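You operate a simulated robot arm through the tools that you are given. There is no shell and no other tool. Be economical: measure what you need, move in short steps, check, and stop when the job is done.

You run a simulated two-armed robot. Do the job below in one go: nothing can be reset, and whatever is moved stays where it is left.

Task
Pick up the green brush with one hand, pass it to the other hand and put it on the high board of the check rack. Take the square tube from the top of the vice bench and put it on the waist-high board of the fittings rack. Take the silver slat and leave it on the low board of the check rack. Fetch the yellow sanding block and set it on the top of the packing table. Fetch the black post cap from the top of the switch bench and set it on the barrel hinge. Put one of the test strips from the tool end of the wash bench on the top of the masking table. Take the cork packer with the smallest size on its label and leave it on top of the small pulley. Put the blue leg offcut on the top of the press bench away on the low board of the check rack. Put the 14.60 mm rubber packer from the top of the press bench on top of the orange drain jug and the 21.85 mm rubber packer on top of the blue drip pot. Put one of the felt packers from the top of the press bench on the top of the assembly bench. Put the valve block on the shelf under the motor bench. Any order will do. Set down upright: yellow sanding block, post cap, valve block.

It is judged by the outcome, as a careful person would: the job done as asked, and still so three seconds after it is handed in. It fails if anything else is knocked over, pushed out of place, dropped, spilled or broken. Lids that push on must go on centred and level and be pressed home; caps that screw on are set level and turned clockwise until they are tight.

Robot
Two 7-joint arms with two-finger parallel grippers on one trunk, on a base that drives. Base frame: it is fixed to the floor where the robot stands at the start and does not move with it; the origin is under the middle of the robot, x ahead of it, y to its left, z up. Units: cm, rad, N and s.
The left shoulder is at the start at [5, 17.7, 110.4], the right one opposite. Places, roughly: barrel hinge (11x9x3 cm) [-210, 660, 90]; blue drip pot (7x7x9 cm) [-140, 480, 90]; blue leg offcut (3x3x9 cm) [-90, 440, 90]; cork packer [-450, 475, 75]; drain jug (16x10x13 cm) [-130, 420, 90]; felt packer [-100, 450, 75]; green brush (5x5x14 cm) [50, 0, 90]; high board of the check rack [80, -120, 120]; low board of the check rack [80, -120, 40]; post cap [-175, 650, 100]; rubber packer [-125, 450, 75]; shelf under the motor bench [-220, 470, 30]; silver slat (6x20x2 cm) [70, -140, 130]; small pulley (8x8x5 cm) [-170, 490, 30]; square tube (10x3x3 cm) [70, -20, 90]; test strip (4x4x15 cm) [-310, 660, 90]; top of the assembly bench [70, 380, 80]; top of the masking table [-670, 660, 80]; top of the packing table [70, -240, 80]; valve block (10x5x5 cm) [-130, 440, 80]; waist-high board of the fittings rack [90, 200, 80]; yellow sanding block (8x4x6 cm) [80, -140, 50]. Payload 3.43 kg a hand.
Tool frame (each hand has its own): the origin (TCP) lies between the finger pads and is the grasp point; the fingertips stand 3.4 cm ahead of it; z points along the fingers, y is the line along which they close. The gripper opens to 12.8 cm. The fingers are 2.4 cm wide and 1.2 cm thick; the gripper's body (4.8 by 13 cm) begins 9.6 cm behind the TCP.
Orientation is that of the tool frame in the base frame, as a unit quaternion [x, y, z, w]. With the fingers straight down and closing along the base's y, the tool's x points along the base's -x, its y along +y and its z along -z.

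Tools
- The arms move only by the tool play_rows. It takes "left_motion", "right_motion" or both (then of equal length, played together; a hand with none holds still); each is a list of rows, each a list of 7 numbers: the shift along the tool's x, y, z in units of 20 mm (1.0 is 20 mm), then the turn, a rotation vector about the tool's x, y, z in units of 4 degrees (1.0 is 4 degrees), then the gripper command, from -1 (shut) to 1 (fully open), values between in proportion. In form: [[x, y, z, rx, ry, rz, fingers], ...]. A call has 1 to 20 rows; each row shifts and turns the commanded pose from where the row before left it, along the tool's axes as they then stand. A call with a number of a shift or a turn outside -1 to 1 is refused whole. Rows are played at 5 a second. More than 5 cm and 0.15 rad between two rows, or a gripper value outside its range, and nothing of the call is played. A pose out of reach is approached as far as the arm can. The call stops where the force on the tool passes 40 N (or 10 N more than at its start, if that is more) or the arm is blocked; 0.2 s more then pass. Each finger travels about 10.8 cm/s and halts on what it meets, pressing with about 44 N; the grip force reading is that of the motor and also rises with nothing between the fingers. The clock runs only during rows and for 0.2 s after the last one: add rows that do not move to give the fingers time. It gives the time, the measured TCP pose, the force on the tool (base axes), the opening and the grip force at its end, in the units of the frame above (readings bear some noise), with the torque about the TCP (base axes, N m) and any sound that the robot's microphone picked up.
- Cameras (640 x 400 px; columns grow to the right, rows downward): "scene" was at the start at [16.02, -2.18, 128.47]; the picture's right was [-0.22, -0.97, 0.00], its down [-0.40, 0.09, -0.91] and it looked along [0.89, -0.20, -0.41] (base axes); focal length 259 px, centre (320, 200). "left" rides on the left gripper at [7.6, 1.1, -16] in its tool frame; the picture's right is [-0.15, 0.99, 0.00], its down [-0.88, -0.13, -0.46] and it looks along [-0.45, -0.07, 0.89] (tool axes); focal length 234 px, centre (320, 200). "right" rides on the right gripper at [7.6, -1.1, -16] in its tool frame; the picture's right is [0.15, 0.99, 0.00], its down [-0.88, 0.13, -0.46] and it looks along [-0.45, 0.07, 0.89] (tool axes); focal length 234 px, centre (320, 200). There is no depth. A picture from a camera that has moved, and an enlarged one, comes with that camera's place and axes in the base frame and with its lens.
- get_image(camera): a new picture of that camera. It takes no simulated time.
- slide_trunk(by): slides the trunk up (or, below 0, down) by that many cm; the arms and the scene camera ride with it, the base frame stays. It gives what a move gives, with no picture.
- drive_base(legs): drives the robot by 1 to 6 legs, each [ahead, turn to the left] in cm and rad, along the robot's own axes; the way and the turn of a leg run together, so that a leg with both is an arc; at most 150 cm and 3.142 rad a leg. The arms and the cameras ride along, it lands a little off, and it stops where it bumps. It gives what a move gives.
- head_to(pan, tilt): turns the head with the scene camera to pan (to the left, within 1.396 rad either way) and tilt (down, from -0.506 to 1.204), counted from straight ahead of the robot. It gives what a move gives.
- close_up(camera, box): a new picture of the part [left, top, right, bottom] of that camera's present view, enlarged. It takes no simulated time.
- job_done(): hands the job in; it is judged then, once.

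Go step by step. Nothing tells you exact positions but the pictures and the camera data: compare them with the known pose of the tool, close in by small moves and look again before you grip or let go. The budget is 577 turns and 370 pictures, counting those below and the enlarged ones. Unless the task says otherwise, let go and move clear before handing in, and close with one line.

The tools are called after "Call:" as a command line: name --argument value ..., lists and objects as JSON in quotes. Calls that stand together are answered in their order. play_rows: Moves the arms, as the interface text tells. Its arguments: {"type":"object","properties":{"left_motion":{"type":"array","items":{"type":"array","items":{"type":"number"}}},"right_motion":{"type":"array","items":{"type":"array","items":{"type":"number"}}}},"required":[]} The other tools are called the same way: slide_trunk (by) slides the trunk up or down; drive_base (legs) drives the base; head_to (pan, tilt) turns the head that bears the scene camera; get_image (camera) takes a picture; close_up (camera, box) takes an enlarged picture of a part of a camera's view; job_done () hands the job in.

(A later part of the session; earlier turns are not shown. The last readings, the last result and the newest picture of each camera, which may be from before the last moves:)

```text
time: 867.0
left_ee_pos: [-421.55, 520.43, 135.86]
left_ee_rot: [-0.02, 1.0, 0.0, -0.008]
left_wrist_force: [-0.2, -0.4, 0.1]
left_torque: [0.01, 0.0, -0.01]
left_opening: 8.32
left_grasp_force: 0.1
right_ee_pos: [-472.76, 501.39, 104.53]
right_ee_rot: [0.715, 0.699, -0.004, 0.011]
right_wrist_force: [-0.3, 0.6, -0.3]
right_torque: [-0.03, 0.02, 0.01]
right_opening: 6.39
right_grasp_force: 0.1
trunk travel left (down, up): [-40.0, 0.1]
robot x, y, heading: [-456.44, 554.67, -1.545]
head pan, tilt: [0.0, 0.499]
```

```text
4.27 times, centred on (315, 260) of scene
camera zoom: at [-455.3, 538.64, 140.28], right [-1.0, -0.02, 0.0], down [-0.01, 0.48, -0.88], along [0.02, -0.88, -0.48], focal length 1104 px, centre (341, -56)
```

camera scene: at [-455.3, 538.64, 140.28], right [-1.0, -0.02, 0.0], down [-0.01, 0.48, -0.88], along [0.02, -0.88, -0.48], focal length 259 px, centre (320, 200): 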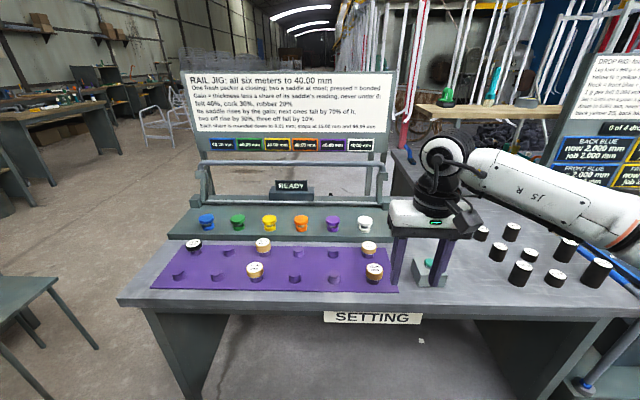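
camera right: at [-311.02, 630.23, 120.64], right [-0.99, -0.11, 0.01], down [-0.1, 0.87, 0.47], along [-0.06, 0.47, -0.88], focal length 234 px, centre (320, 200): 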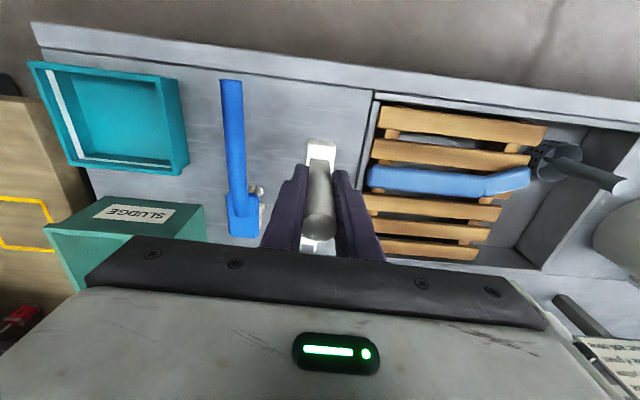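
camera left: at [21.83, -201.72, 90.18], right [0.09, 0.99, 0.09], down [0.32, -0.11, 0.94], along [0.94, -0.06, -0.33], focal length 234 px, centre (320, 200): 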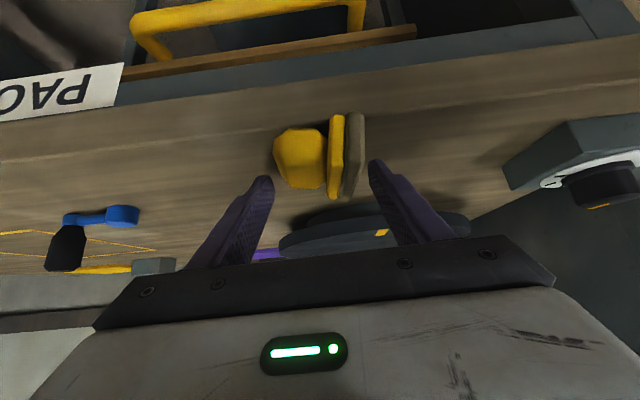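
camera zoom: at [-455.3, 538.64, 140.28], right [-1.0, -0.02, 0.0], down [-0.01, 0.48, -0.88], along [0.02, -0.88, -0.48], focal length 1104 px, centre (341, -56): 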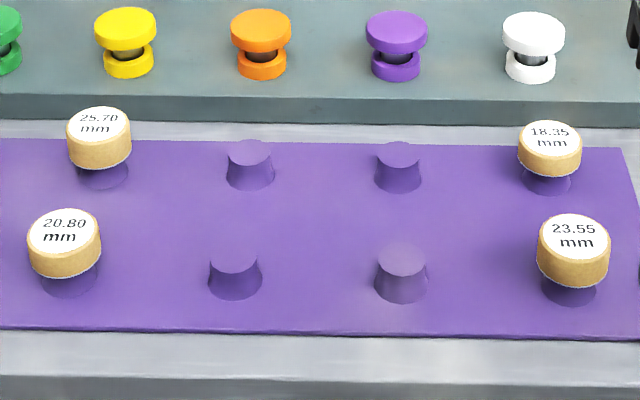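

Call:
close_up --camera "scene" --box '[350, 235, 390, 260]'

Call:
close_up --camera "scene" --box '[380, 210, 640, 310]'

```text
16.00 times, centred on (370, 248) of scene
camera zoom: at [-455.3, 538.64, 140.28], right [-1.0, -0.02, 0.0], down [-0.01, 0.48, -0.88], along [0.02, -0.88, -0.48], focal length 4140 px, centre (-480, -560)
```

zoom: 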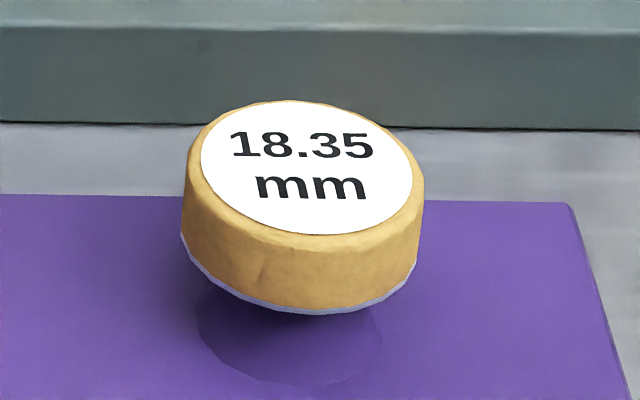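

```text
2.46 times, centred on (510, 260) of scene
camera zoom: at [-455.3, 538.64, 140.28], right [-1.0, -0.02, 0.0], down [-0.01, 0.48, -0.88], along [0.02, -0.88, -0.48], focal length 637 px, centre (-148, 52)
```

zoom: 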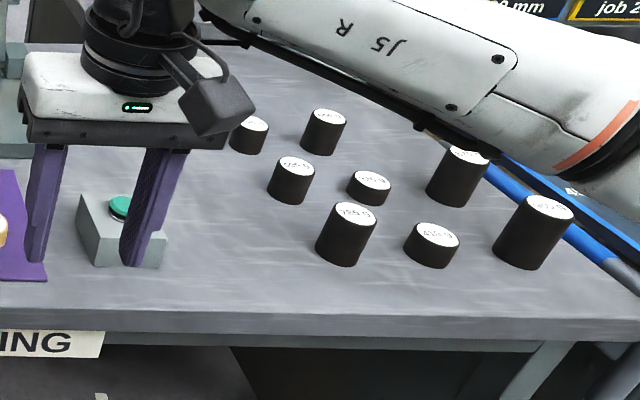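

Call:
drive_base --legs '[[28, 0]]'

Call:
get_image --camera "right"

Call:
get_image --camera "scene"

```text
time: 869.0
left_ee_pos: [-421.17, 492.15, 135.77]
left_ee_rot: [-0.017, 1.0, -0.001, -0.008]
left_wrist_force: [0.4, -0.4, -0.2]
left_torque: [0.01, 0.02, 0.01]
left_opening: 8.34
left_grasp_force: 0.2
right_ee_pos: [-472.41, 473.36, 104.53]
right_ee_rot: [0.716, 0.697, -0.004, 0.012]
right_wrist_force: [0.6, 0.9, 0.4]
right_torque: [0.03, -0.07, 0.02]
right_opening: 6.41
right_grasp_force: 0.1
trunk travel left (down, up): [-40.0, 0.1]
robot x, y, heading: [-455.15, 526.52, -1.556]
head pan, tilt: [0.0, 0.499]
```

```text
110 pictures are left
camera right: at [-473.36, 481.13, 120.31], right [0.99, 0.12, 0.01], down [0.1, -0.87, 0.47], along [0.06, -0.47, -0.88], focal length 234 px, centre (320, 200)
```

right: 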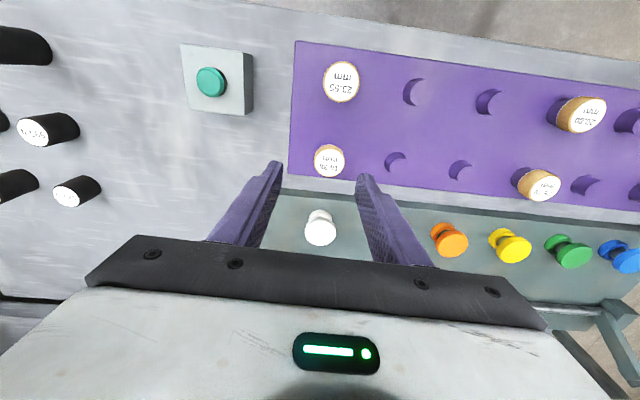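

```text
109 pictures are left
camera scene: at [-454.77, 510.42, 140.26], right [-1.0, -0.02, 0.0], down [-0.01, 0.48, -0.88], along [0.02, -0.88, -0.48], focal length 259 px, centre (320, 200)
```

scene: 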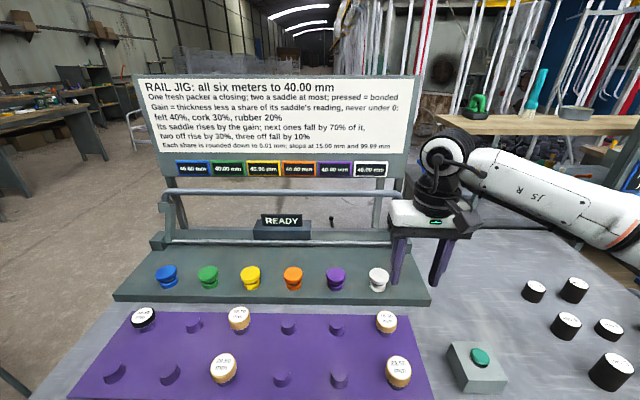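

Call:
play_rows --right_motion '[[-0.8, 0.55, 0, 0, 0, 0, 0.1], [-0.77, 0.54, 1, 0, 0, 0, 0.1], [0, 0, 1, 0, 0, 0, 0.1], [0, 0, 1, 0, 0, 0, 0.1], [0, 0, 1, 0, 0, 0, 0.1], [0, 0, 1, 0, 0, 0, 0.1]]'

Call:
get_image --camera "right"

```text
time: 870.4
left_ee_pos: [-421.1, 492.18, 135.69]
left_ee_rot: [-0.016, 1.0, -0.001, -0.007]
left_wrist_force: [0.2, -0.4, -0.2]
left_torque: [0.01, 0.02, -0.02]
left_opening: 8.29
left_grasp_force: 0.1
right_ee_pos: [-470.24, 469.75, 94.47]
right_ee_rot: [0.717, 0.697, -0.004, 0.011]
right_wrist_force: [-0.5, 0.5, -0.2]
right_torque: [-0.01, 0.03, 0.0]
right_opening: 7.04
right_grasp_force: 0.1
trunk travel left (down, up): [-40.0, 0.1]
robot x, y, heading: [-455.07, 526.71, -1.551]
head pan, tilt: [0.0, 0.499]
```

```text
108 pictures are left
camera right: at [-471.19, 477.63, 110.37], right [0.99, 0.12, 0.01], down [0.1, -0.87, 0.47], along [0.06, -0.47, -0.88], focal length 234 px, centre (320, 200)
```

right: 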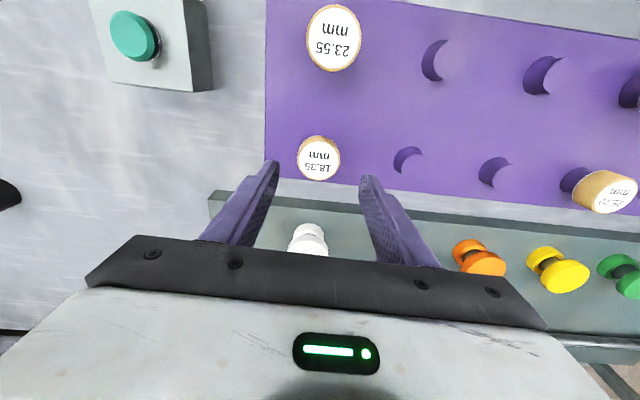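

Call:
play_rows --right_motion '[[0, 0, 1, 0, 0, 0, 0.1], [0, 0, 1, 0, 0, 0, 0.1], [0, 0, 0.9, 0, 0, 0, 0.1]]'

Call:
get_image --camera "right"

```text
time: 871.2
left_ee_pos: [-421.11, 492.14, 135.76]
left_ee_rot: [-0.017, 1.0, -0.002, -0.008]
left_wrist_force: [-0.7, -0.6, 0.0]
left_torque: [0.0, 0.02, 0.01]
left_opening: 8.32
left_grasp_force: 0.1
right_ee_pos: [-470.09, 469.72, 88.73]
right_ee_rot: [0.716, 0.697, -0.004, 0.012]
right_wrist_force: [0.1, 0.2, 0.1]
right_torque: [-0.02, 0.02, 0.0]
right_opening: 7.03
right_grasp_force: 0.0
trunk travel left (down, up): [-40.0, 0.1]
robot x, y, heading: [-454.99, 526.83, -1.555]
head pan, tilt: [0.0, 0.499]
```

```text
107 pictures are left
camera right: at [-471.21, 477.65, 104.57], right [0.99, 0.12, 0.01], down [0.1, -0.87, 0.48], along [0.06, -0.47, -0.88], focal length 234 px, centre (320, 200)
```

right: 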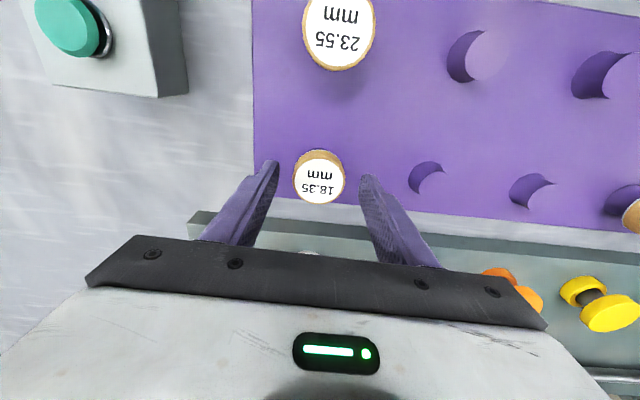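

Call:
play_rows --right_motion '[[0, 0, 0.2, 0, 0, 0, 0], [0, 0, 0, 0, 0, 0, -0.15], [0, 0, 0, 0, 0, 0, -0.4], [0, 0, 0, 0, 0, 0, -1], [0, 0, 0, 0, 0, 0, -1], [0, 0, -0.4, 0, 0, 0, -1], [0, 0, -1, 0, 0, 0, -1], [0, 0, -1, 0, 0, 0, -1], [0, 0, -1, 0, 0, 0, -1]]'

Call:
get_image --camera "right"

```text
time: 873.2
left_ee_pos: [-421.06, 492.18, 135.85]
left_ee_rot: [-0.016, 1.0, -0.002, -0.007]
left_wrist_force: [0.2, 0.3, 0.7]
left_torque: [0.0, 0.02, 0.01]
left_opening: 8.31
left_grasp_force: 0.1
right_ee_pos: [-470.04, 469.97, 95.26]
right_ee_rot: [0.717, 0.697, -0.004, 0.011]
right_wrist_force: [-0.5, -0.3, -0.5]
right_torque: [-0.02, 0.04, 0.0]
right_opening: 0.0
right_grasp_force: 33.3
trunk travel left (down, up): [-40.0, 0.1]
robot x, y, heading: [-455.17, 526.82, -1.552]
head pan, tilt: [0.0, 0.499]
```

```text
106 pictures are left
camera right: at [-471.1, 477.96, 111.05], right [0.99, 0.12, 0.01], down [0.1, -0.87, 0.47], along [0.06, -0.47, -0.88], focal length 234 px, centre (320, 200)
```

right: 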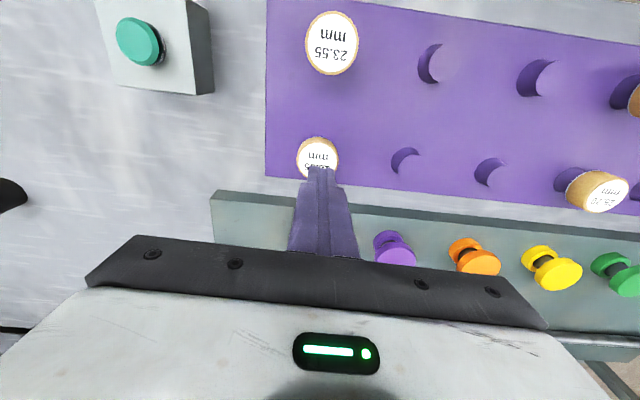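

The fingers closed above the packer, so it sits lower than I thought. I open and go lower.

Call:
play_rows --right_motion '[[0, 0, 0, 0, 0, 0, 0], [0, 0, 0, 0, 0, 0, 0.1], [0.25, 0, 0, 0, 0, 0, 0.1], [0, 0, 1, 0, 0, 0, 0.1], [0, 0, 1, 0, 0, 0, 0.1], [0, 0, 1, 0, 0, 0, 0.1], [0, 0, 1, 0, 0, 0, 0.1]]'

Call:
play_rows --right_motion '[[0, 0, 0.3, 0, 0, 0, 0.1], [0, 0, 0.3, 0, 0, 0, 0.1]]'

Call:
get_image --camera "right"

```text
time: 874.8
left_ee_pos: [-421.07, 492.07, 135.7]
left_ee_rot: [-0.016, 1.0, -0.001, -0.007]
left_wrist_force: [-0.2, 0.1, 0.0]
left_torque: [-0.01, 0.04, 0.03]
left_opening: 8.31
left_grasp_force: 0.0
right_ee_pos: [-470.03, 470.22, 87.14]
right_ee_rot: [0.716, 0.698, -0.004, 0.011]
right_wrist_force: [0.1, -0.5, -0.2]
right_torque: [0.02, 0.01, 0.03]
right_opening: 7.05
right_grasp_force: 0.1
trunk travel left (down, up): [-40.0, 0.1]
robot x, y, heading: [-455.39, 526.91, -1.555]
head pan, tilt: [0.0, 0.499]
```

```text
time: 875.4
left_ee_pos: [-421.15, 492.18, 135.69]
left_ee_rot: [-0.017, 1.0, -0.002, -0.008]
left_wrist_force: [-0.1, 0.0, -0.2]
left_torque: [-0.01, 0.06, 0.01]
left_opening: 8.35
left_grasp_force: 0.1
right_ee_pos: [-469.94, 470.15, 85.99]
right_ee_rot: [0.717, 0.697, -0.005, 0.012]
right_wrist_force: [-0.8, -0.7, 0.0]
right_torque: [0.02, -0.01, 0.02]
right_opening: 7.05
right_grasp_force: 0.1
trunk travel left (down, up): [-40.0, 0.1]
robot x, y, heading: [-455.17, 526.69, -1.553]
head pan, tilt: [0.0, 0.499]
```

```text
105 pictures are left
camera right: at [-470.95, 478.15, 101.83], right [0.99, 0.12, 0.01], down [0.1, -0.87, 0.48], along [0.06, -0.47, -0.88], focal length 234 px, centre (320, 200)
```

right: 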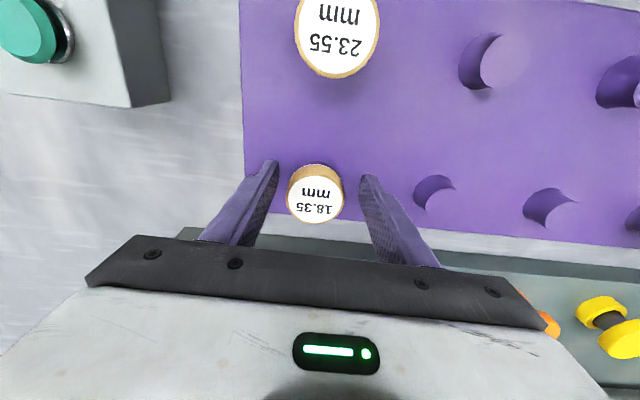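

Call:
play_rows --right_motion '[[-0.45, 0, 0, 0, 0, 0, 0.1], [0, 0, 0, 0, 0, 0, -0.1], [0, 0, 0, 0, 0, 0, -0.4], [0, 0, 0, 0, 0, 0, -1], [0, 0, 0, 0, 0, 0, -1], [0, 0, -0.4, 0, 0, 0, -1], [0, 0, -1, 0, 0, 0, -1], [0, 0, -1, 0, 0, 0, -1], [0, 0, -1, 0, 0, 0, -1]]'

Call:
get_image --camera "right"

```text
time: 877.4
left_ee_pos: [-421.11, 492.21, 135.79]
left_ee_rot: [-0.016, 1.0, 0.0, -0.007]
left_wrist_force: [0.2, 0.2, 0.3]
left_torque: [-0.01, 0.01, 0.02]
left_opening: 8.34
left_grasp_force: 0.0
right_ee_pos: [-470.09, 469.43, 92.72]
right_ee_rot: [0.716, 0.698, -0.004, 0.01]
right_wrist_force: [0.4, 0.7, -0.1]
right_torque: [0.02, 0.01, 0.02]
right_opening: 4.81
right_grasp_force: 44.2
trunk travel left (down, up): [-40.0, 0.1]
robot x, y, heading: [-455.32, 526.81, -1.551]
head pan, tilt: [0.0, 0.499]
```

```text
104 pictures are left
camera right: at [-471.1, 477.35, 108.58], right [0.99, 0.12, 0.01], down [0.1, -0.87, 0.48], along [0.06, -0.47, -0.88], focal length 234 px, centre (320, 200)
```

right: 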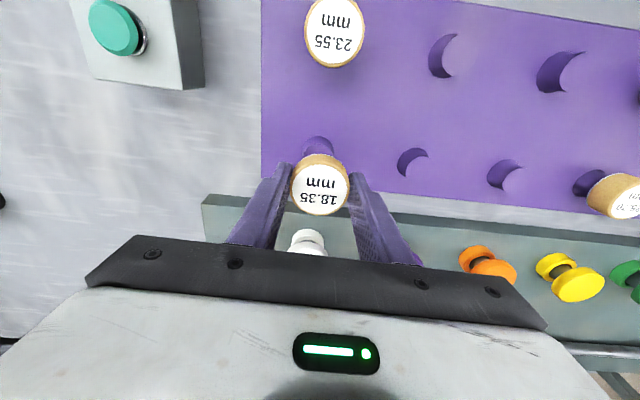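

The 18.35 cork packer is held. Now to the pulley at the left end of the motor bench shelf.

Call:
play_rows --left_motion '[[1, -0.5, 0, 0, 0, 0, 0.3], [1, -0.5, 0, 0, 0, 0, 0.3], [1, -0.5, 0, 0, 0, 0, 0.3], [1, -0.5, 0, 0, 0, 0, 0.3], [1, 0, 0, 0, 0, 0, 0.3], [1, 0, 0, 0, 0, 0, 0.3], [1, 0, 0, 0, 0, 0, 0.3], [1, 0, 0, 0, 0, 0, 0.3], [1, 0, 0, 0, 0, 0, 0.3], [1, 0, 0, 0, 0, 0, 0.3]]' --right_motion '[[0, 0, -1, 0, 0, 0, -1], [0, 0, -1, 0, 0, 0, -1], [0, 0, -1, 0, 0, 0, -1], [0, 0, -1, 0, 0, 0, -1], [0, 0, -1, 0, 0, 0, -1], [0, 0, 0, 0, 0, 0, -1], [0, 0, 0, 0, 0, 0, -1], [0, 0, 0, 0, 0, 0, -1], [0, 0, 0, 0, 0, 0, -1], [0, 0, 0, 0, 0, 0, -1]]'

Call:
drive_base --legs '[[-36, 0], [0, 1.552], [110, 0], [110, 0], [102, 0]]'

Call:
drive_base --legs '[[0, -1.85]]'

```text
time: 879.6
left_ee_pos: [-440.99, 487.53, 136.06]
left_ee_rot: [-0.016, 1.0, -0.001, -0.007]
left_wrist_force: [0.3, 0.2, -0.4]
left_torque: [-0.01, 0.03, -0.01]
left_opening: 8.33
left_grasp_force: 0.1
right_ee_pos: [-470.26, 469.88, 103.01]
right_ee_rot: [0.716, 0.698, -0.004, 0.011]
right_wrist_force: [-0.1, 1.5, -1.0]
right_torque: [-0.03, 0.0, -0.01]
right_opening: 4.86
right_grasp_force: 43.8
trunk travel left (down, up): [-40.0, 0.1]
robot x, y, heading: [-455.31, 526.46, -1.553]
head pan, tilt: [0.0, 0.499]
```

```text
time: 901.0
left_ee_pos: [-91.91, 572.4, 136.0]
left_ee_rot: [-0.707, 0.707, -0.006, -0.005]
left_wrist_force: [0.0, -1.0, -0.8]
left_torque: [-0.02, 0.01, -0.04]
left_opening: 8.31
left_grasp_force: 0.0
right_ee_pos: [-75.31, 542.52, 102.94]
right_ee_rot: [0.03, 0.999, 0.005, 0.01]
right_wrist_force: [-0.5, 0.5, 0.3]
right_torque: [-0.01, 0.0, 0.01]
right_opening: 4.83
right_grasp_force: 44.2
trunk travel left (down, up): [-40.0, 0.1]
robot x, y, heading: [-131.46, 559.41, -0.013]
head pan, tilt: [0.0, 0.499]
```

```text
time: 905.9
left_ee_pos: [-129.52, 517.77, 136.14]
left_ee_rot: [0.133, 0.991, 0.001, -0.008]
left_wrist_force: [0.3, 1.0, 0.5]
left_torque: [0.02, 0.0, 0.01]
left_opening: 8.33
left_grasp_force: 0.0
right_ee_pos: [-162.76, 509.54, 102.92]
right_ee_rot: [0.812, 0.584, -0.005, 0.009]
right_wrist_force: [0.0, 0.2, -0.5]
right_torque: [0.02, -0.04, 0.0]
right_opening: 4.82
right_grasp_force: 43.6
trunk travel left (down, up): [-40.0, 0.1]
robot x, y, heading: [-131.88, 559.36, -1.848]
head pan, tilt: [0.0, 0.499]
```

Call:
drive_base --legs '[[-14, 0]]'

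Call:
slide_trunk --by -39.5

Call:
play_rows --right_motion '[[0.6, 0, 1, 0, 0, 0, -1], [0.6, 0, 1, 0, 0, 0, -1], [0.6, 0, 1, 0, 0, 0, -1], [0.6, 0, 1, 0, 0, 0, -1], [0.6, 0, 1, 0, 0, 0, -1], [0.6, 0, 1, 0, 0, 0, -1], [0.6, 0, 1, 0, 0, 0, -1], [0.6, 0, 1, 0, 0, 0, -1], [0.6, 0, 1, 0, 0, 0, -1], [0, 0, 1, 0, 0, 0, -1], [0, 0, 1, 0, 0, 0, -1], [0, 0, 1, 0, 0, 0, -1]]'

Call:
head_to --pan -0.1 --tilt 0.6

Call:
get_image --camera "scene"

```text
time: 907.2
left_ee_pos: [-125.7, 531.27, 136.12]
left_ee_rot: [0.131, 0.991, 0.0, -0.008]
left_wrist_force: [0.2, 0.2, 0.3]
left_torque: [-0.01, 0.01, 0.0]
left_opening: 8.31
left_grasp_force: 0.1
right_ee_pos: [-158.99, 522.94, 102.91]
right_ee_rot: [0.811, 0.584, -0.006, 0.011]
right_wrist_force: [-0.3, 0.3, 0.2]
right_torque: [-0.03, 0.02, -0.02]
right_opening: 4.81
right_grasp_force: 43.8
trunk travel left (down, up): [-40.0, 0.1]
robot x, y, heading: [-127.47, 573.05, -1.844]
head pan, tilt: [0.0, 0.499]
```

```text
time: 911.0
left_ee_pos: [-125.63, 531.2, 96.63]
left_ee_rot: [0.132, 0.991, 0.0, -0.008]
left_wrist_force: [-1.3, -0.1, 0.0]
left_torque: [-0.04, 0.03, -0.01]
left_opening: 8.33
left_grasp_force: 0.1
right_ee_pos: [-158.94, 522.84, 63.34]
right_ee_rot: [0.811, 0.585, -0.005, 0.011]
right_wrist_force: [0.3, -1.3, -0.6]
right_torque: [0.0, -0.01, 0.02]
right_opening: 4.82
right_grasp_force: 43.6
trunk travel left (down, up): [-0.5, 39.6]
robot x, y, heading: [-127.85, 572.73, -1.848]
head pan, tilt: [0.0, 0.499]
```

```text
time: 913.6
left_ee_pos: [-125.78, 531.19, 96.49]
left_ee_rot: [0.131, 0.991, 0.0, -0.008]
left_wrist_force: [0.1, 0.4, 0.0]
left_torque: [-0.03, 0.0, -0.01]
left_opening: 8.31
left_grasp_force: 0.0
right_ee_pos: [-155.38, 532.75, 39.03]
right_ee_rot: [0.811, 0.585, -0.006, 0.01]
right_wrist_force: [0.3, 0.4, -0.4]
right_torque: [0.0, -0.01, -0.01]
right_opening: 4.82
right_grasp_force: 44.3
trunk travel left (down, up): [-0.5, 39.6]
robot x, y, heading: [-128.1, 573.15, -1.845]
head pan, tilt: [0.0, 0.499]
```

```text
time: 914.2
left_ee_pos: [-125.67, 531.23, 96.64]
left_ee_rot: [0.132, 0.991, 0.0, -0.008]
left_wrist_force: [0.2, -0.3, 0.1]
left_torque: [0.01, 0.01, 0.0]
left_opening: 8.35
left_grasp_force: 0.0
right_ee_pos: [-155.27, 532.7, 39.07]
right_ee_rot: [0.811, 0.584, -0.005, 0.011]
right_wrist_force: [-0.8, 0.2, -0.1]
right_torque: [0.03, -0.01, 0.0]
right_opening: 4.81
right_grasp_force: 43.7
trunk travel left (down, up): [-0.5, 39.6]
robot x, y, heading: [-128.23, 572.68, -1.846]
head pan, tilt: [-0.099, 0.6]
```

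```text
103 pictures are left
camera scene: at [-133.0, 557.83, 99.87], right [-0.93, 0.37, 0.0], down [0.21, 0.53, -0.83], along [-0.3, -0.77, -0.56], focal length 259 px, centre (320, 200)
```

scene: 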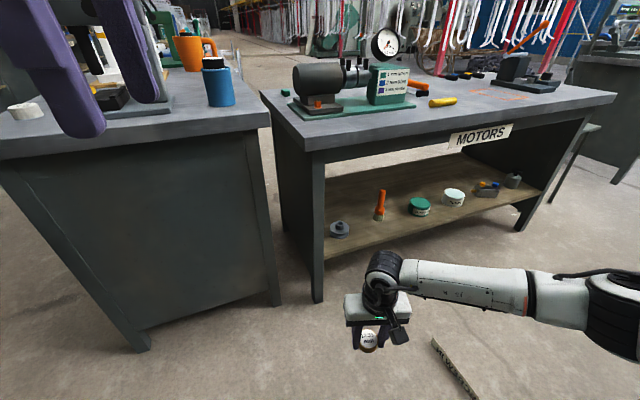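

Call:
close_up --camera "scene" --box '[400, 320, 520, 400]'

Call:
close_up --camera "scene" --box '[310, 170, 540, 260]'

```text
5.00 times, centred on (460, 360) of scene
camera zoom: at [-133.0, 557.83, 99.87], right [-0.93, 0.37, 0.0], down [0.21, 0.53, -0.83], along [-0.3, -0.77, -0.56], focal length 1294 px, centre (-380, -600)
```

zoom: 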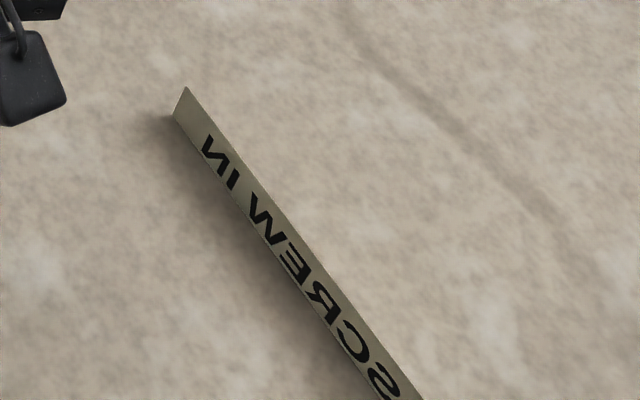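

```text
2.78 times, centred on (425, 215) of scene
camera zoom: at [-133.0, 557.83, 99.87], right [-0.93, 0.37, 0.0], down [0.21, 0.53, -0.83], along [-0.3, -0.77, -0.56], focal length 720 px, centre (28, 158)
```

zoom: 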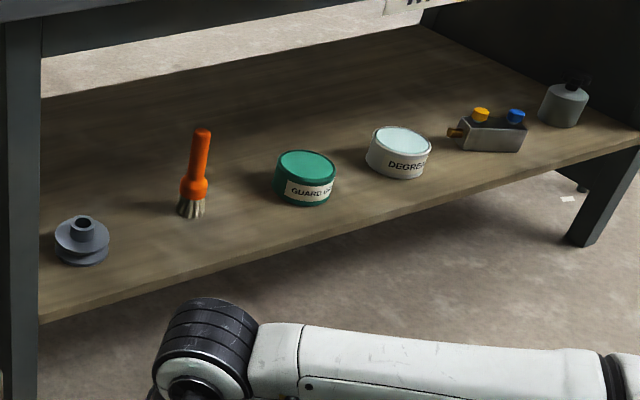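

Call:
drive_base --legs '[[30, 0]]'

Call:
get_image --camera "right"

Call:
get_image --camera "scene"

```text
time: 916.3
left_ee_pos: [-133.49, 502.81, 96.52]
left_ee_rot: [0.13, 0.992, 0.0, -0.008]
left_wrist_force: [0.0, 1.2, 1.6]
left_torque: [-0.02, -0.01, 0.02]
left_opening: 8.29
left_grasp_force: 0.0
right_ee_pos: [-163.19, 504.15, 38.88]
right_ee_rot: [0.811, 0.586, -0.006, 0.011]
right_wrist_force: [1.1, -1.2, -0.3]
right_torque: [-0.02, 0.01, 0.0]
right_opening: 4.84
right_grasp_force: 44.0
trunk travel left (down, up): [-0.5, 39.6]
robot x, y, heading: [-135.55, 544.6, -1.845]
head pan, tilt: [-0.099, 0.6]
```

```text
100 pictures are left
camera right: at [-161.88, 512.07, 54.82], right [0.99, -0.17, 0.01], down [-0.15, -0.87, 0.48], along [-0.08, -0.47, -0.88], focal length 234 px, centre (320, 200)
```

right: 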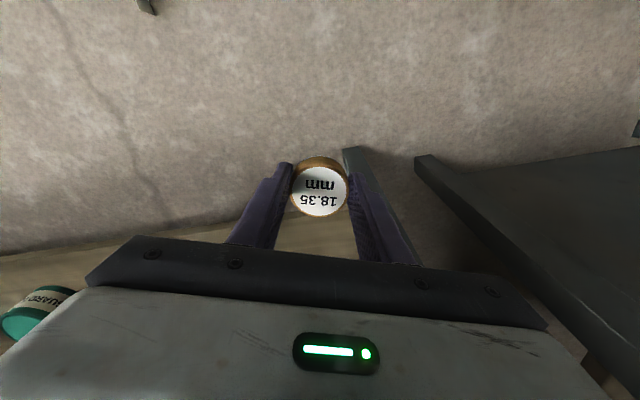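

```text
99 pictures are left
camera scene: at [-141.0, 529.42, 99.86], right [-0.93, 0.37, 0.0], down [0.21, 0.53, -0.83], along [-0.3, -0.77, -0.56], focal length 259 px, centre (320, 200)
```

scene: 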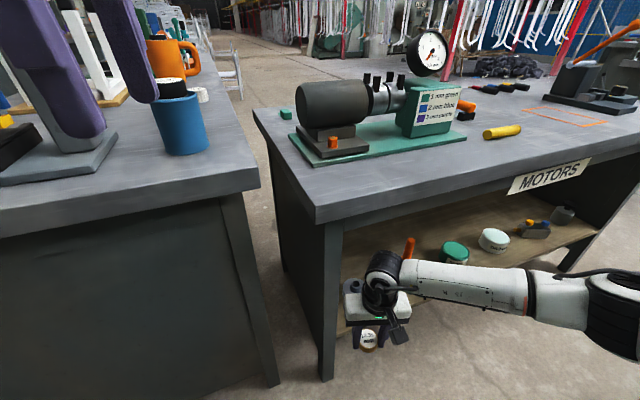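

Call:
play_rows --left_motion '[[0, 0, -1, 0, 0, 0, 0.3], [0, 0, -1, 0, 0, 0, 0.3], [0, 0, -1, 0, 0, 0, 0.3], [0, 0, -1, 0, 0, 0, 0.3], [0, 0, -1, 0, 0, 0, 0.3], [0, 0, -1, 0, 0, 0, 0.3], [0, 0, -1, 0, 0, 0, 0.3], [0, 0, -1, 0, 0, 0, 0.3]]' --right_motion '[[0, -0.6, 0, 0, 0, 0, -1], [0, -0.6, 0, 0, 0, 0, -1], [0, 0, 0, 0, 0, 0, -1], [0, 0, 0, 0, 0, 0, -1], [0, 0, 0, 0, 0, 0, -1], [0, 0, 0, 0, 0, 0, -1], [0, 0, 0, 0, 0, 0, -1], [0, 0, 0, 0, 0, 0, -1]]'

Call:
drive_base --legs '[[11, 0]]'

Call:
get_image --camera "right"

Call:
get_image --camera "scene"

```text
time: 918.1
left_ee_pos: [-132.59, 504.82, 104.41]
left_ee_rot: [0.13, 0.991, -0.002, -0.009]
left_wrist_force: [0.2, -0.9, -0.1]
left_torque: [0.0, -0.01, -0.04]
left_opening: 8.33
left_grasp_force: 0.0
left hand out of reach, approached as far as the arm can: row 4, 5, 6, 7, 8
right_ee_pos: [-165.52, 504.99, 39.04]
right_ee_rot: [0.81, 0.586, -0.005, 0.01]
right_wrist_force: [-0.1, 0.1, -0.5]
right_torque: [-0.01, -0.01, -0.03]
right_opening: 4.83
right_grasp_force: 44.5
trunk travel left (down, up): [-0.5, 39.6]
robot x, y, heading: [-135.83, 544.49, -1.839]
head pan, tilt: [-0.099, 0.6]
```

```text
time: 919.3
left_ee_pos: [-135.39, 494.15, 104.46]
left_ee_rot: [0.13, 0.992, -0.002, -0.009]
left_wrist_force: [-0.3, -0.1, -0.4]
left_torque: [-0.03, 0.03, -0.03]
left_opening: 8.34
left_grasp_force: 0.0
right_ee_pos: [-168.38, 494.41, 39.06]
right_ee_rot: [0.81, 0.587, -0.005, 0.01]
right_wrist_force: [0.3, -0.6, -1.5]
right_torque: [0.01, 0.07, -0.01]
right_opening: 4.78
right_grasp_force: 43.8
trunk travel left (down, up): [-0.5, 39.6]
robot x, y, heading: [-138.73, 534.17, -1.838]
head pan, tilt: [-0.099, 0.6]
```

```text
98 pictures are left
camera right: at [-167.01, 502.15, 54.79], right [0.99, -0.17, 0.01], down [-0.15, -0.87, 0.48], along [-0.07, -0.47, -0.88], focal length 234 px, centre (320, 200)
```

right: 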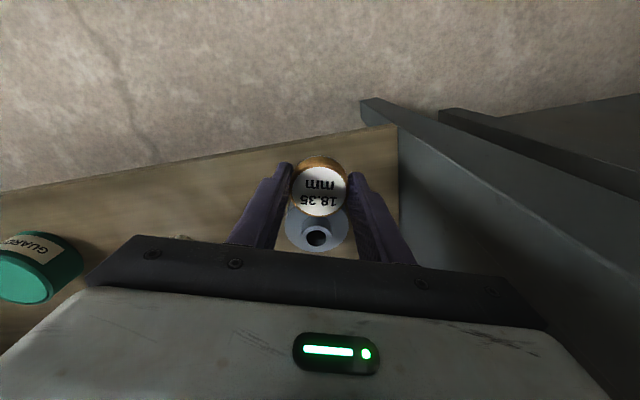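

```text
97 pictures are left
camera scene: at [-143.93, 518.84, 99.86], right [-0.93, 0.36, 0.0], down [0.21, 0.53, -0.83], along [-0.3, -0.77, -0.56], focal length 259 px, centre (320, 200)
```

scene: 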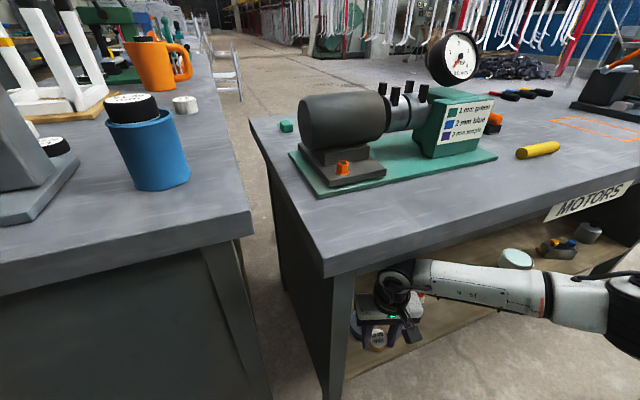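

Call:
play_rows --right_motion '[[0, 0.4, 0.3, 0, 0, 0, -1]]'

Call:
drive_base --legs '[[8.5, 0]]'

Call:
get_image --camera "right"

```text
time: 919.7
left_ee_pos: [-135.5, 494.15, 104.45]
left_ee_rot: [0.129, 0.992, -0.001, -0.009]
left_wrist_force: [-0.8, 0.1, -0.1]
left_torque: [-0.02, -0.02, 0.04]
left_opening: 8.31
left_grasp_force: 0.1
right_ee_pos: [-167.55, 494.04, 38.32]
right_ee_rot: [0.809, 0.587, -0.005, 0.009]
right_wrist_force: [0.3, -0.7, -0.7]
right_torque: [0.0, 0.02, 0.01]
right_opening: 4.8
right_grasp_force: 44.4
trunk travel left (down, up): [-0.5, 39.6]
robot x, y, heading: [-138.74, 534.05, -1.844]
head pan, tilt: [-0.099, 0.6]
```

```text
time: 920.8
left_ee_pos: [-137.68, 486.01, 104.43]
left_ee_rot: [0.129, 0.992, -0.001, -0.009]
left_wrist_force: [-0.3, -1.1, -0.4]
left_torque: [-0.01, -0.01, -0.02]
left_opening: 8.35
left_grasp_force: 0.0
right_ee_pos: [-169.77, 485.88, 38.39]
right_ee_rot: [0.81, 0.587, -0.005, 0.01]
right_wrist_force: [-0.7, 0.4, -0.1]
right_torque: [0.04, 0.02, -0.02]
right_opening: 4.83
right_grasp_force: 44.1
trunk travel left (down, up): [-0.5, 39.6]
robot x, y, heading: [-141.13, 525.82, -1.849]
head pan, tilt: [-0.099, 0.6]
```

```text
96 pictures are left
camera right: at [-168.52, 493.71, 54.17], right [0.99, -0.17, 0.01], down [-0.15, -0.87, 0.48], along [-0.08, -0.47, -0.88], focal length 234 px, centre (320, 200)
```

right: 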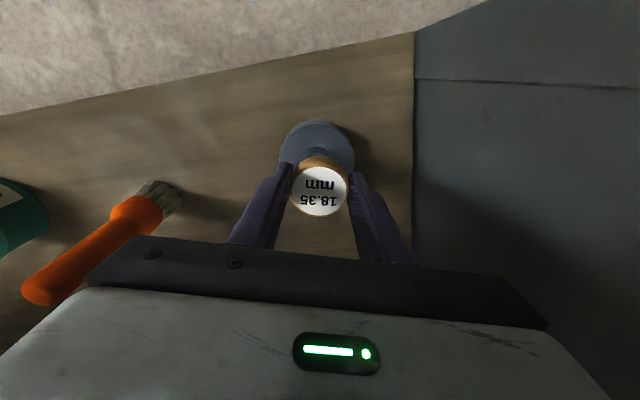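

Call:
play_rows --right_motion '[[0, -0.2, 0.3, 0, 0, 0, -1], [0, 0, 0.2, 0, 0, 0, -1]]'

Call:
play_rows --right_motion '[[0, 0, 0.15, 0, 0, 0, -1], [0, 0, 0.15, 0, 0, 0, -1]]'

Call:
play_rows --right_motion '[[0, 0, 0.15, 0, 0, 0, -1], [0, 0, 0.15, 0, 0, 0, -1]]'

```text
time: 921.4
left_ee_pos: [-137.73, 485.99, 104.41]
left_ee_rot: [0.129, 0.992, -0.001, -0.009]
left_wrist_force: [-0.8, 0.3, -0.5]
left_torque: [0.04, 0.0, 0.03]
left_opening: 8.31
left_grasp_force: 0.1
right_ee_pos: [-170.28, 485.91, 37.31]
right_ee_rot: [0.81, 0.587, -0.006, 0.009]
right_wrist_force: [0.0, -0.4, -0.5]
right_torque: [0.0, -0.03, 0.0]
right_opening: 4.8
right_grasp_force: 44.0
trunk travel left (down, up): [-0.5, 39.6]
robot x, y, heading: [-141.07, 526.1, -1.843]
head pan, tilt: [-0.099, 0.6]
```

```text
time: 922.0
left_ee_pos: [-137.65, 486.1, 104.38]
left_ee_rot: [0.129, 0.992, -0.001, -0.009]
left_wrist_force: [-0.2, 0.3, -0.4]
left_torque: [-0.03, 0.0, -0.01]
left_opening: 8.32
left_grasp_force: 0.1
right_ee_pos: [-170.23, 486.02, 36.65]
right_ee_rot: [0.81, 0.586, -0.006, 0.01]
right_wrist_force: [-0.1, -0.7, -0.1]
right_torque: [0.01, -0.01, 0.03]
right_opening: 4.8
right_grasp_force: 43.3
trunk travel left (down, up): [-0.5, 39.6]
robot x, y, heading: [-141.14, 525.91, -1.843]
head pan, tilt: [-0.099, 0.6]
```

```text
time: 922.5
left_ee_pos: [-137.78, 485.99, 104.36]
left_ee_rot: [0.129, 0.992, -0.001, -0.009]
left_wrist_force: [-0.2, 0.7, -0.3]
left_torque: [-0.01, 0.0, -0.01]
left_opening: 8.31
left_grasp_force: 0.0
right_ee_pos: [-170.25, 485.99, 36.2]
right_ee_rot: [0.81, 0.586, -0.005, 0.01]
right_wrist_force: [-0.6, 0.7, 0.1]
right_torque: [0.0, 0.02, -0.03]
right_opening: 4.84
right_grasp_force: 44.4
trunk travel left (down, up): [-0.5, 39.6]
robot x, y, heading: [-141.34, 525.8, -1.847]
head pan, tilt: [-0.099, 0.6]
```

Call:
play_rows --right_motion '[[0, 0, 0.15, 0, 0, 0, -1], [0, 0, 0.15, 0, 0, 0, -1]]'

Call:
get_image --camera "right"

```text
time: 923.1
left_ee_pos: [-137.55, 486.18, 104.62]
left_ee_rot: [0.129, 0.992, -0.003, -0.009]
left_wrist_force: [0.6, -0.4, -0.2]
left_torque: [-0.01, -0.02, 0.03]
left_opening: 8.31
left_grasp_force: 0.0
right_ee_pos: [-170.27, 485.82, 35.86]
right_ee_rot: [0.81, 0.586, -0.007, 0.011]
right_wrist_force: [-2.6, 12.1, 34.6]
right_torque: [0.37, 0.19, -0.12]
right_opening: 4.83
right_grasp_force: 44.0
trunk travel left (down, up): [-0.5, 39.6]
robot x, y, heading: [-141.18, 525.68, -1.848]
head pan, tilt: [-0.099, 0.6]
```

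```text
95 pictures are left
camera right: at [-168.84, 493.76, 51.74], right [0.99, -0.17, 0.01], down [-0.15, -0.86, 0.48], along [-0.08, -0.47, -0.88], focal length 234 px, centre (320, 200)
```

right: 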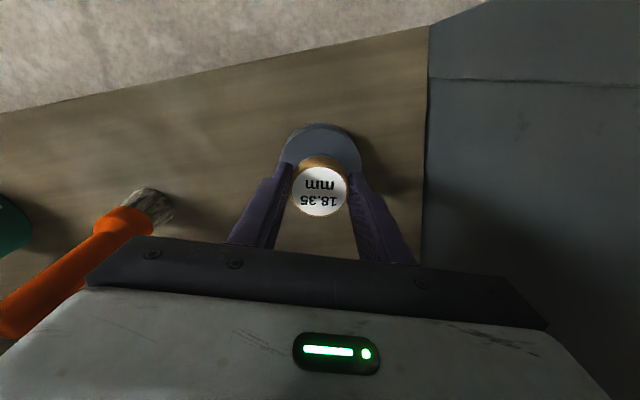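

Call:
play_rows --right_motion '[[0, 0, -0.1, 0, 0, 0, -1], [0, 0, 0, 0, 0, 0, -0.2], [0, 0, 0, 0, 0, 0, -0.1], [0, 0, 0, 0, 0, 0, 0], [0, 0, 0, 0, 0, 0, 0], [0, 0, -0.5, 0, 0, 0, 0], [0, 0, -0.8, 0, 0, 0, 0], [0, 0, -0.4, 0, 0, 0, 0]]'

Call:
get_image --camera "right"

```text
time: 925.0
left_ee_pos: [-137.75, 486.05, 104.42]
left_ee_rot: [0.129, 0.992, -0.002, -0.01]
left_wrist_force: [0.0, -0.2, -0.4]
left_torque: [-0.04, -0.02, 0.01]
left_opening: 8.33
left_grasp_force: 0.2
right_ee_pos: [-170.35, 486.16, 39.06]
right_ee_rot: [0.811, 0.585, -0.006, 0.009]
right_wrist_force: [0.1, 0.0, 0.3]
right_torque: [-0.02, 0.0, -0.02]
right_opening: 6.43
right_grasp_force: 0.0
trunk travel left (down, up): [-0.5, 39.6]
robot x, y, heading: [-141.57, 525.4, -1.846]
head pan, tilt: [-0.099, 0.6]
```

```text
94 pictures are left
camera right: at [-168.9, 493.95, 54.99], right [0.99, -0.17, 0.01], down [-0.15, -0.87, 0.47], along [-0.08, -0.47, -0.88], focal length 234 px, centre (320, 200)
```

right: 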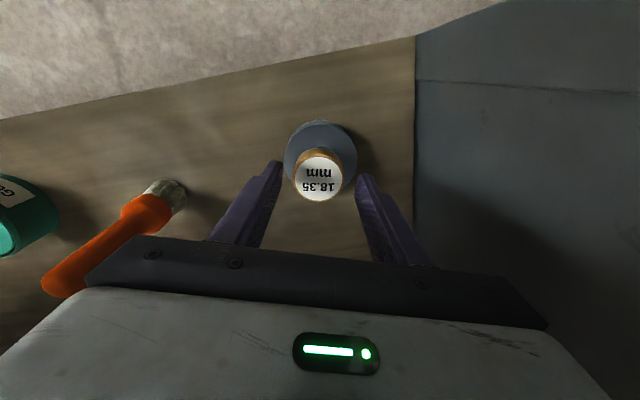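

Call:
drive_base --legs '[[-40, 0]]'

Call:
get_image --camera "scene"

```text
time: 927.5
left_ee_pos: [-126.75, 524.95, 104.4]
left_ee_rot: [0.13, 0.991, -0.002, -0.009]
left_wrist_force: [0.2, 0.6, 0.4]
left_torque: [-0.01, 0.0, -0.01]
left_opening: 8.32
left_grasp_force: 0.0
right_ee_pos: [-159.45, 525.04, 39.1]
right_ee_rot: [0.811, 0.585, -0.006, 0.01]
right_wrist_force: [0.6, 0.3, 0.5]
right_torque: [-0.03, -0.01, 0.0]
right_opening: 6.39
right_grasp_force: 0.1
trunk travel left (down, up): [-0.5, 39.6]
robot x, y, heading: [-130.23, 564.92, -1.846]
head pan, tilt: [-0.099, 0.6]
```

```text
93 pictures are left
camera scene: at [-135.31, 549.58, 99.86], right [-0.93, 0.37, 0.0], down [0.21, 0.53, -0.83], along [-0.3, -0.77, -0.56], focal length 259 px, centre (320, 200)
```

scene: 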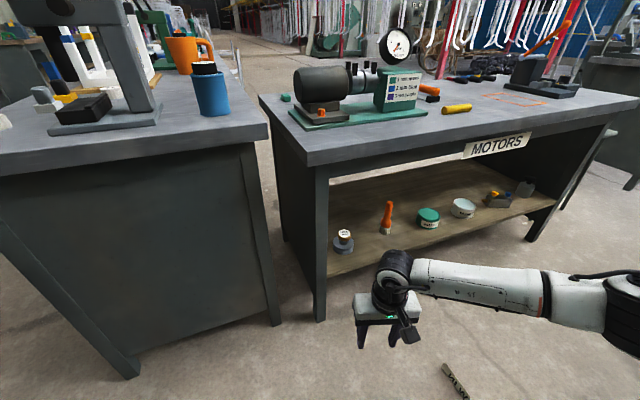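

The cork packer sits on the pulley. Remaining are the felt packer and the blue offcut; I raise the trunk, straighten the left hand and drive to the east side of the press bench.

Call:
slide_trunk --by 39.5

Call:
play_rows --left_motion '[[0, 0, 0.5, 0, 0, 1, 0], [0, 0, 0.5, 0, 0, 1, 0], [0, 0, 0.5, 0, 0, 1, 0], [0, 0, 0.5, 0, 0, 1, 0], [0, 0, 0.5, 0, 0, 1, 0], [0, 0, 0.5, 0, 0, 1, 0], [0, 0, 0.5, 0, 0, 1, 0], [0, 0, 0.5, 0, 0, 1, 0], [0, 0, 0.5, 0, 0, 1, 0], [0, 0, 0.5, 0, 0, 1, 0], [0, 0, 0.5, 0, 0, 1, 0], [0, 0, 0.5, 0, 0, 1, 0], [0, 0, 0.5, 0, 0, 1, 0], [0, 0, 0.5, 0, 0, 1, 0], [0, 0, 0.5, 0, 0, 1, 0], [0, 0, 0, 0, 0, 1, 0], [0, 0, 0, 0, 0, 1, 0], [0, 0, 0, 0, 0, 1, 0], [0, 0, 0, 0, 0, 1, 0]]' --right_motion '[[0, -0.5, -1, 0, 0, 0, 0.2], [0, -0.5, -1, 0, 0, 0, 0.2], [0, -0.5, -1, 0, 0, 0, 0.2], [0, -0.5, -1, 0, 0, 0, 0.2], [0, 0, -1, 0, 0, 0, 0.2], [0, 0, -1, 0, 0, 0, 0.2], [0, 0, -1, 0, 0, 0, 0.2], [0, 0, -1, 0, 0, 0, 0.2], [0, 0, -1, 0, 0, 0, 0.2], [0, 0, -1, 0, 0, 0, 0.2], [0, 0, -1, 0, 0, 0, 0.2], [0, 0, 0, 0, 0, 0, 0.2], [0, 0, 0, 0, 0, 0, 0.2], [0, 0, 0, 0, 0, 0, 0.2], [0, 0, 0, 0, 0, 0, 0.2], [0, 0, 0, 0, 0, 0, 0.2], [0, 0, 0, 0, 0, 0, 0.2], [0, 0, 0, 0, 0, 0, 0.2], [0, 0, 0, 0, 0, 0, 0.2]]'

Call:
drive_base --legs '[[0, 1.846], [97, 0], [0, -1.571], [110, 0], [0, -1.571]]'

Call:
head_to --pan 0 --tilt 0.6

Call:
get_image --camera "scene"

```text
time: 931.3
left_ee_pos: [-126.84, 524.83, 143.96]
left_ee_rot: [0.131, 0.991, 0.0, -0.009]
left_wrist_force: [0.5, -0.8, 0.0]
left_torque: [0.02, 0.0, -0.02]
left_opening: 8.34
left_grasp_force: 0.0
right_ee_pos: [-159.42, 525.1, 78.73]
right_ee_rot: [0.811, 0.585, -0.006, 0.01]
right_wrist_force: [0.2, -1.2, 0.4]
right_torque: [-0.02, -0.01, 0.01]
right_opening: 6.4
right_grasp_force: 0.0
trunk travel left (down, up): [-40.0, 0.1]
robot x, y, heading: [-130.4, 564.6, -1.844]
head pan, tilt: [-0.099, 0.6]
```

```text
time: 935.3
left_ee_pos: [-127.12, 524.82, 128.93]
left_ee_rot: [0.713, 0.701, -0.007, -0.006]
left_wrist_force: [0.0, 0.8, -0.1]
left_torque: [0.03, -0.04, -0.02]
left_opening: 6.41
left_grasp_force: 0.0
right_ee_pos: [-163.12, 526.95, 100.65]
right_ee_rot: [0.811, 0.585, -0.005, 0.01]
right_wrist_force: [0.1, -0.1, 0.3]
right_torque: [-0.02, -0.01, 0.02]
right_opening: 7.66
right_grasp_force: 0.1
trunk travel left (down, up): [-40.0, 0.1]
robot x, y, heading: [-130.71, 564.59, -1.849]
head pan, tilt: [-0.099, 0.6]
```

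```text
time: 957.5
left_ee_pos: [-72.68, 443.96, 128.87]
left_ee_rot: [0.993, 0.121, -0.002, -0.009]
left_wrist_force: [-1.5, 0.7, -0.6]
left_torque: [0.0, 0.02, -0.01]
left_opening: 6.38
left_grasp_force: 0.0
right_ee_pos: [-79.84, 479.17, 100.65]
right_ee_rot: [0.999, -0.03, -0.011, 0.005]
right_wrist_force: [0.5, -0.3, 0.1]
right_torque: [0.0, 0.04, 0.01]
right_opening: 7.72
right_grasp_force: 0.1
trunk travel left (down, up): [-40.0, 0.1]
robot x, y, heading: [-35.27, 456.97, 3.125]
head pan, tilt: [-0.099, 0.6]
```

```text
time: 958.2
left_ee_pos: [-72.64, 443.89, 128.97]
left_ee_rot: [0.993, 0.122, -0.002, -0.009]
left_wrist_force: [0.6, 0.3, 0.7]
left_torque: [-0.03, -0.03, 0.03]
left_opening: 6.39
left_grasp_force: 0.1
right_ee_pos: [-80.0, 479.14, 100.55]
right_ee_rot: [0.999, -0.03, -0.011, 0.005]
right_wrist_force: [0.2, 1.2, -1.1]
right_torque: [0.04, -0.01, 0.0]
right_opening: 7.69
right_grasp_force: 0.1
trunk travel left (down, up): [-40.0, 0.1]
robot x, y, heading: [-34.93, 457.09, 3.128]
head pan, tilt: [0.0, 0.6]
```

```text
92 pictures are left
camera scene: at [-50.85, 457.15, 139.36], right [0.02, 1.0, 0.0], down [0.56, -0.01, -0.83], along [-0.82, 0.01, -0.56], focal length 259 px, centre (320, 200)
```

scene: 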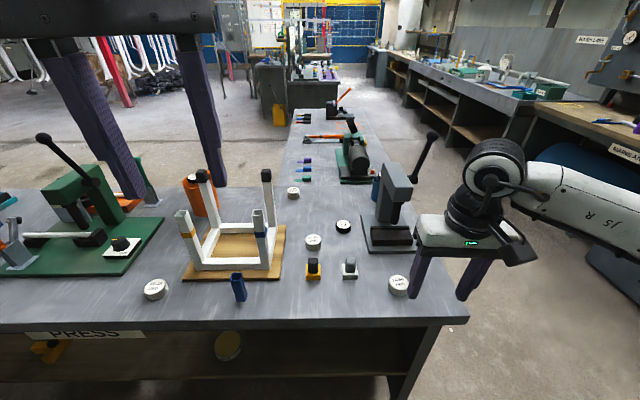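

Call:
drive_base --legs '[[12.5, 0]]'

Call:
play_rows --left_motion '[[0, 0, 1, 0, 0, 1, 0], [0, 0, 1, 0, 0, 1, 0], [0, 0, 1, 0, 0, 1, 0], [0, 0, 1, 0, 0, 0.5, 0], [0, 0, 1, 0, 0, 0, 0], [0, 0, 1, 0, 0, 0, 0], [0, 0, 1, 0, 0, 0, 0], [0, 0, 1, 0, 0, 0, 0]]'

Call:
get_image --camera "right"

Call:
get_image --camera "left"

```text
time: 959.4
left_ee_pos: [-85.14, 444.0, 128.78]
left_ee_rot: [0.992, 0.122, -0.001, -0.009]
left_wrist_force: [-0.6, 0.6, 0.2]
left_torque: [0.03, -0.07, 0.0]
left_opening: 6.42
left_grasp_force: 0.1
right_ee_pos: [-92.43, 479.23, 100.66]
right_ee_rot: [1.0, -0.029, -0.01, 0.004]
right_wrist_force: [0.1, -0.9, -0.7]
right_torque: [0.01, 0.0, 0.0]
right_opening: 7.7
right_grasp_force: 0.0
trunk travel left (down, up): [-40.0, 0.1]
robot x, y, heading: [-47.37, 457.1, 3.133]
head pan, tilt: [0.0, 0.6]
```

```text
time: 961.2
left_ee_pos: [-85.15, 444.27, 112.83]
left_ee_rot: [1.0, -0.001, -0.003, -0.008]
left_wrist_force: [0.5, 0.2, 0.9]
left_torque: [0.01, -0.02, 0.0]
left_opening: 6.43
left_grasp_force: 0.1
right_ee_pos: [-92.33, 479.29, 100.57]
right_ee_rot: [0.999, -0.03, -0.011, 0.005]
right_wrist_force: [0.0, 0.2, 0.5]
right_torque: [-0.01, 0.02, 0.02]
right_opening: 7.68
right_grasp_force: 0.1
trunk travel left (down, up): [-40.0, 0.1]
robot x, y, heading: [-47.52, 457.29, 3.13]
head pan, tilt: [0.0, 0.6]
```

```text
91 pictures are left
camera right: at [-84.34, 479.97, 116.46], right [0.09, -1.0, 0.01], down [-0.88, -0.07, 0.48], along [-0.47, -0.05, -0.88], focal length 234 px, centre (320, 200)
```

right: 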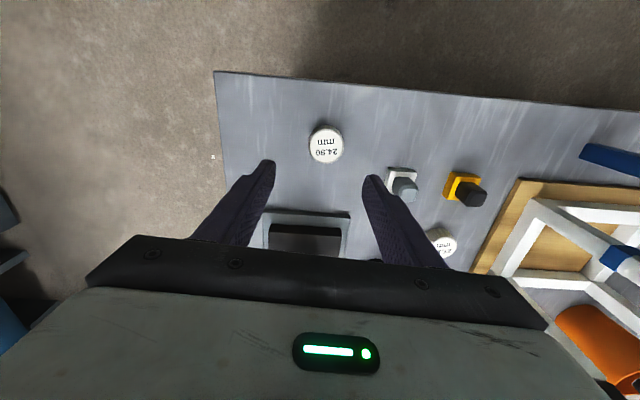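

```text
90 pictures are left
camera left: at [-77.58, 442.85, 128.78], right [-0.15, -0.99, -0.02], down [-0.88, 0.12, 0.46], along [-0.46, 0.08, -0.89], focal length 234 px, centre (320, 200)
```

left: 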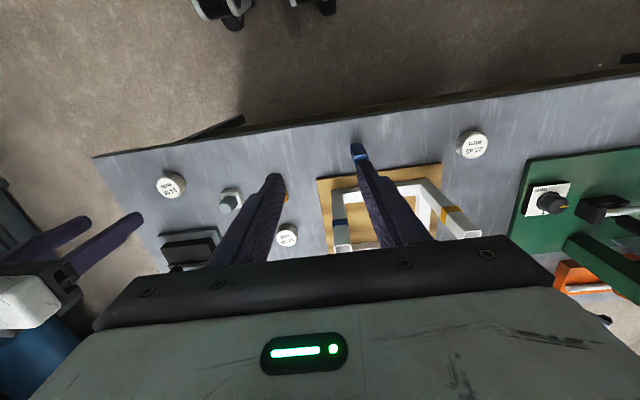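

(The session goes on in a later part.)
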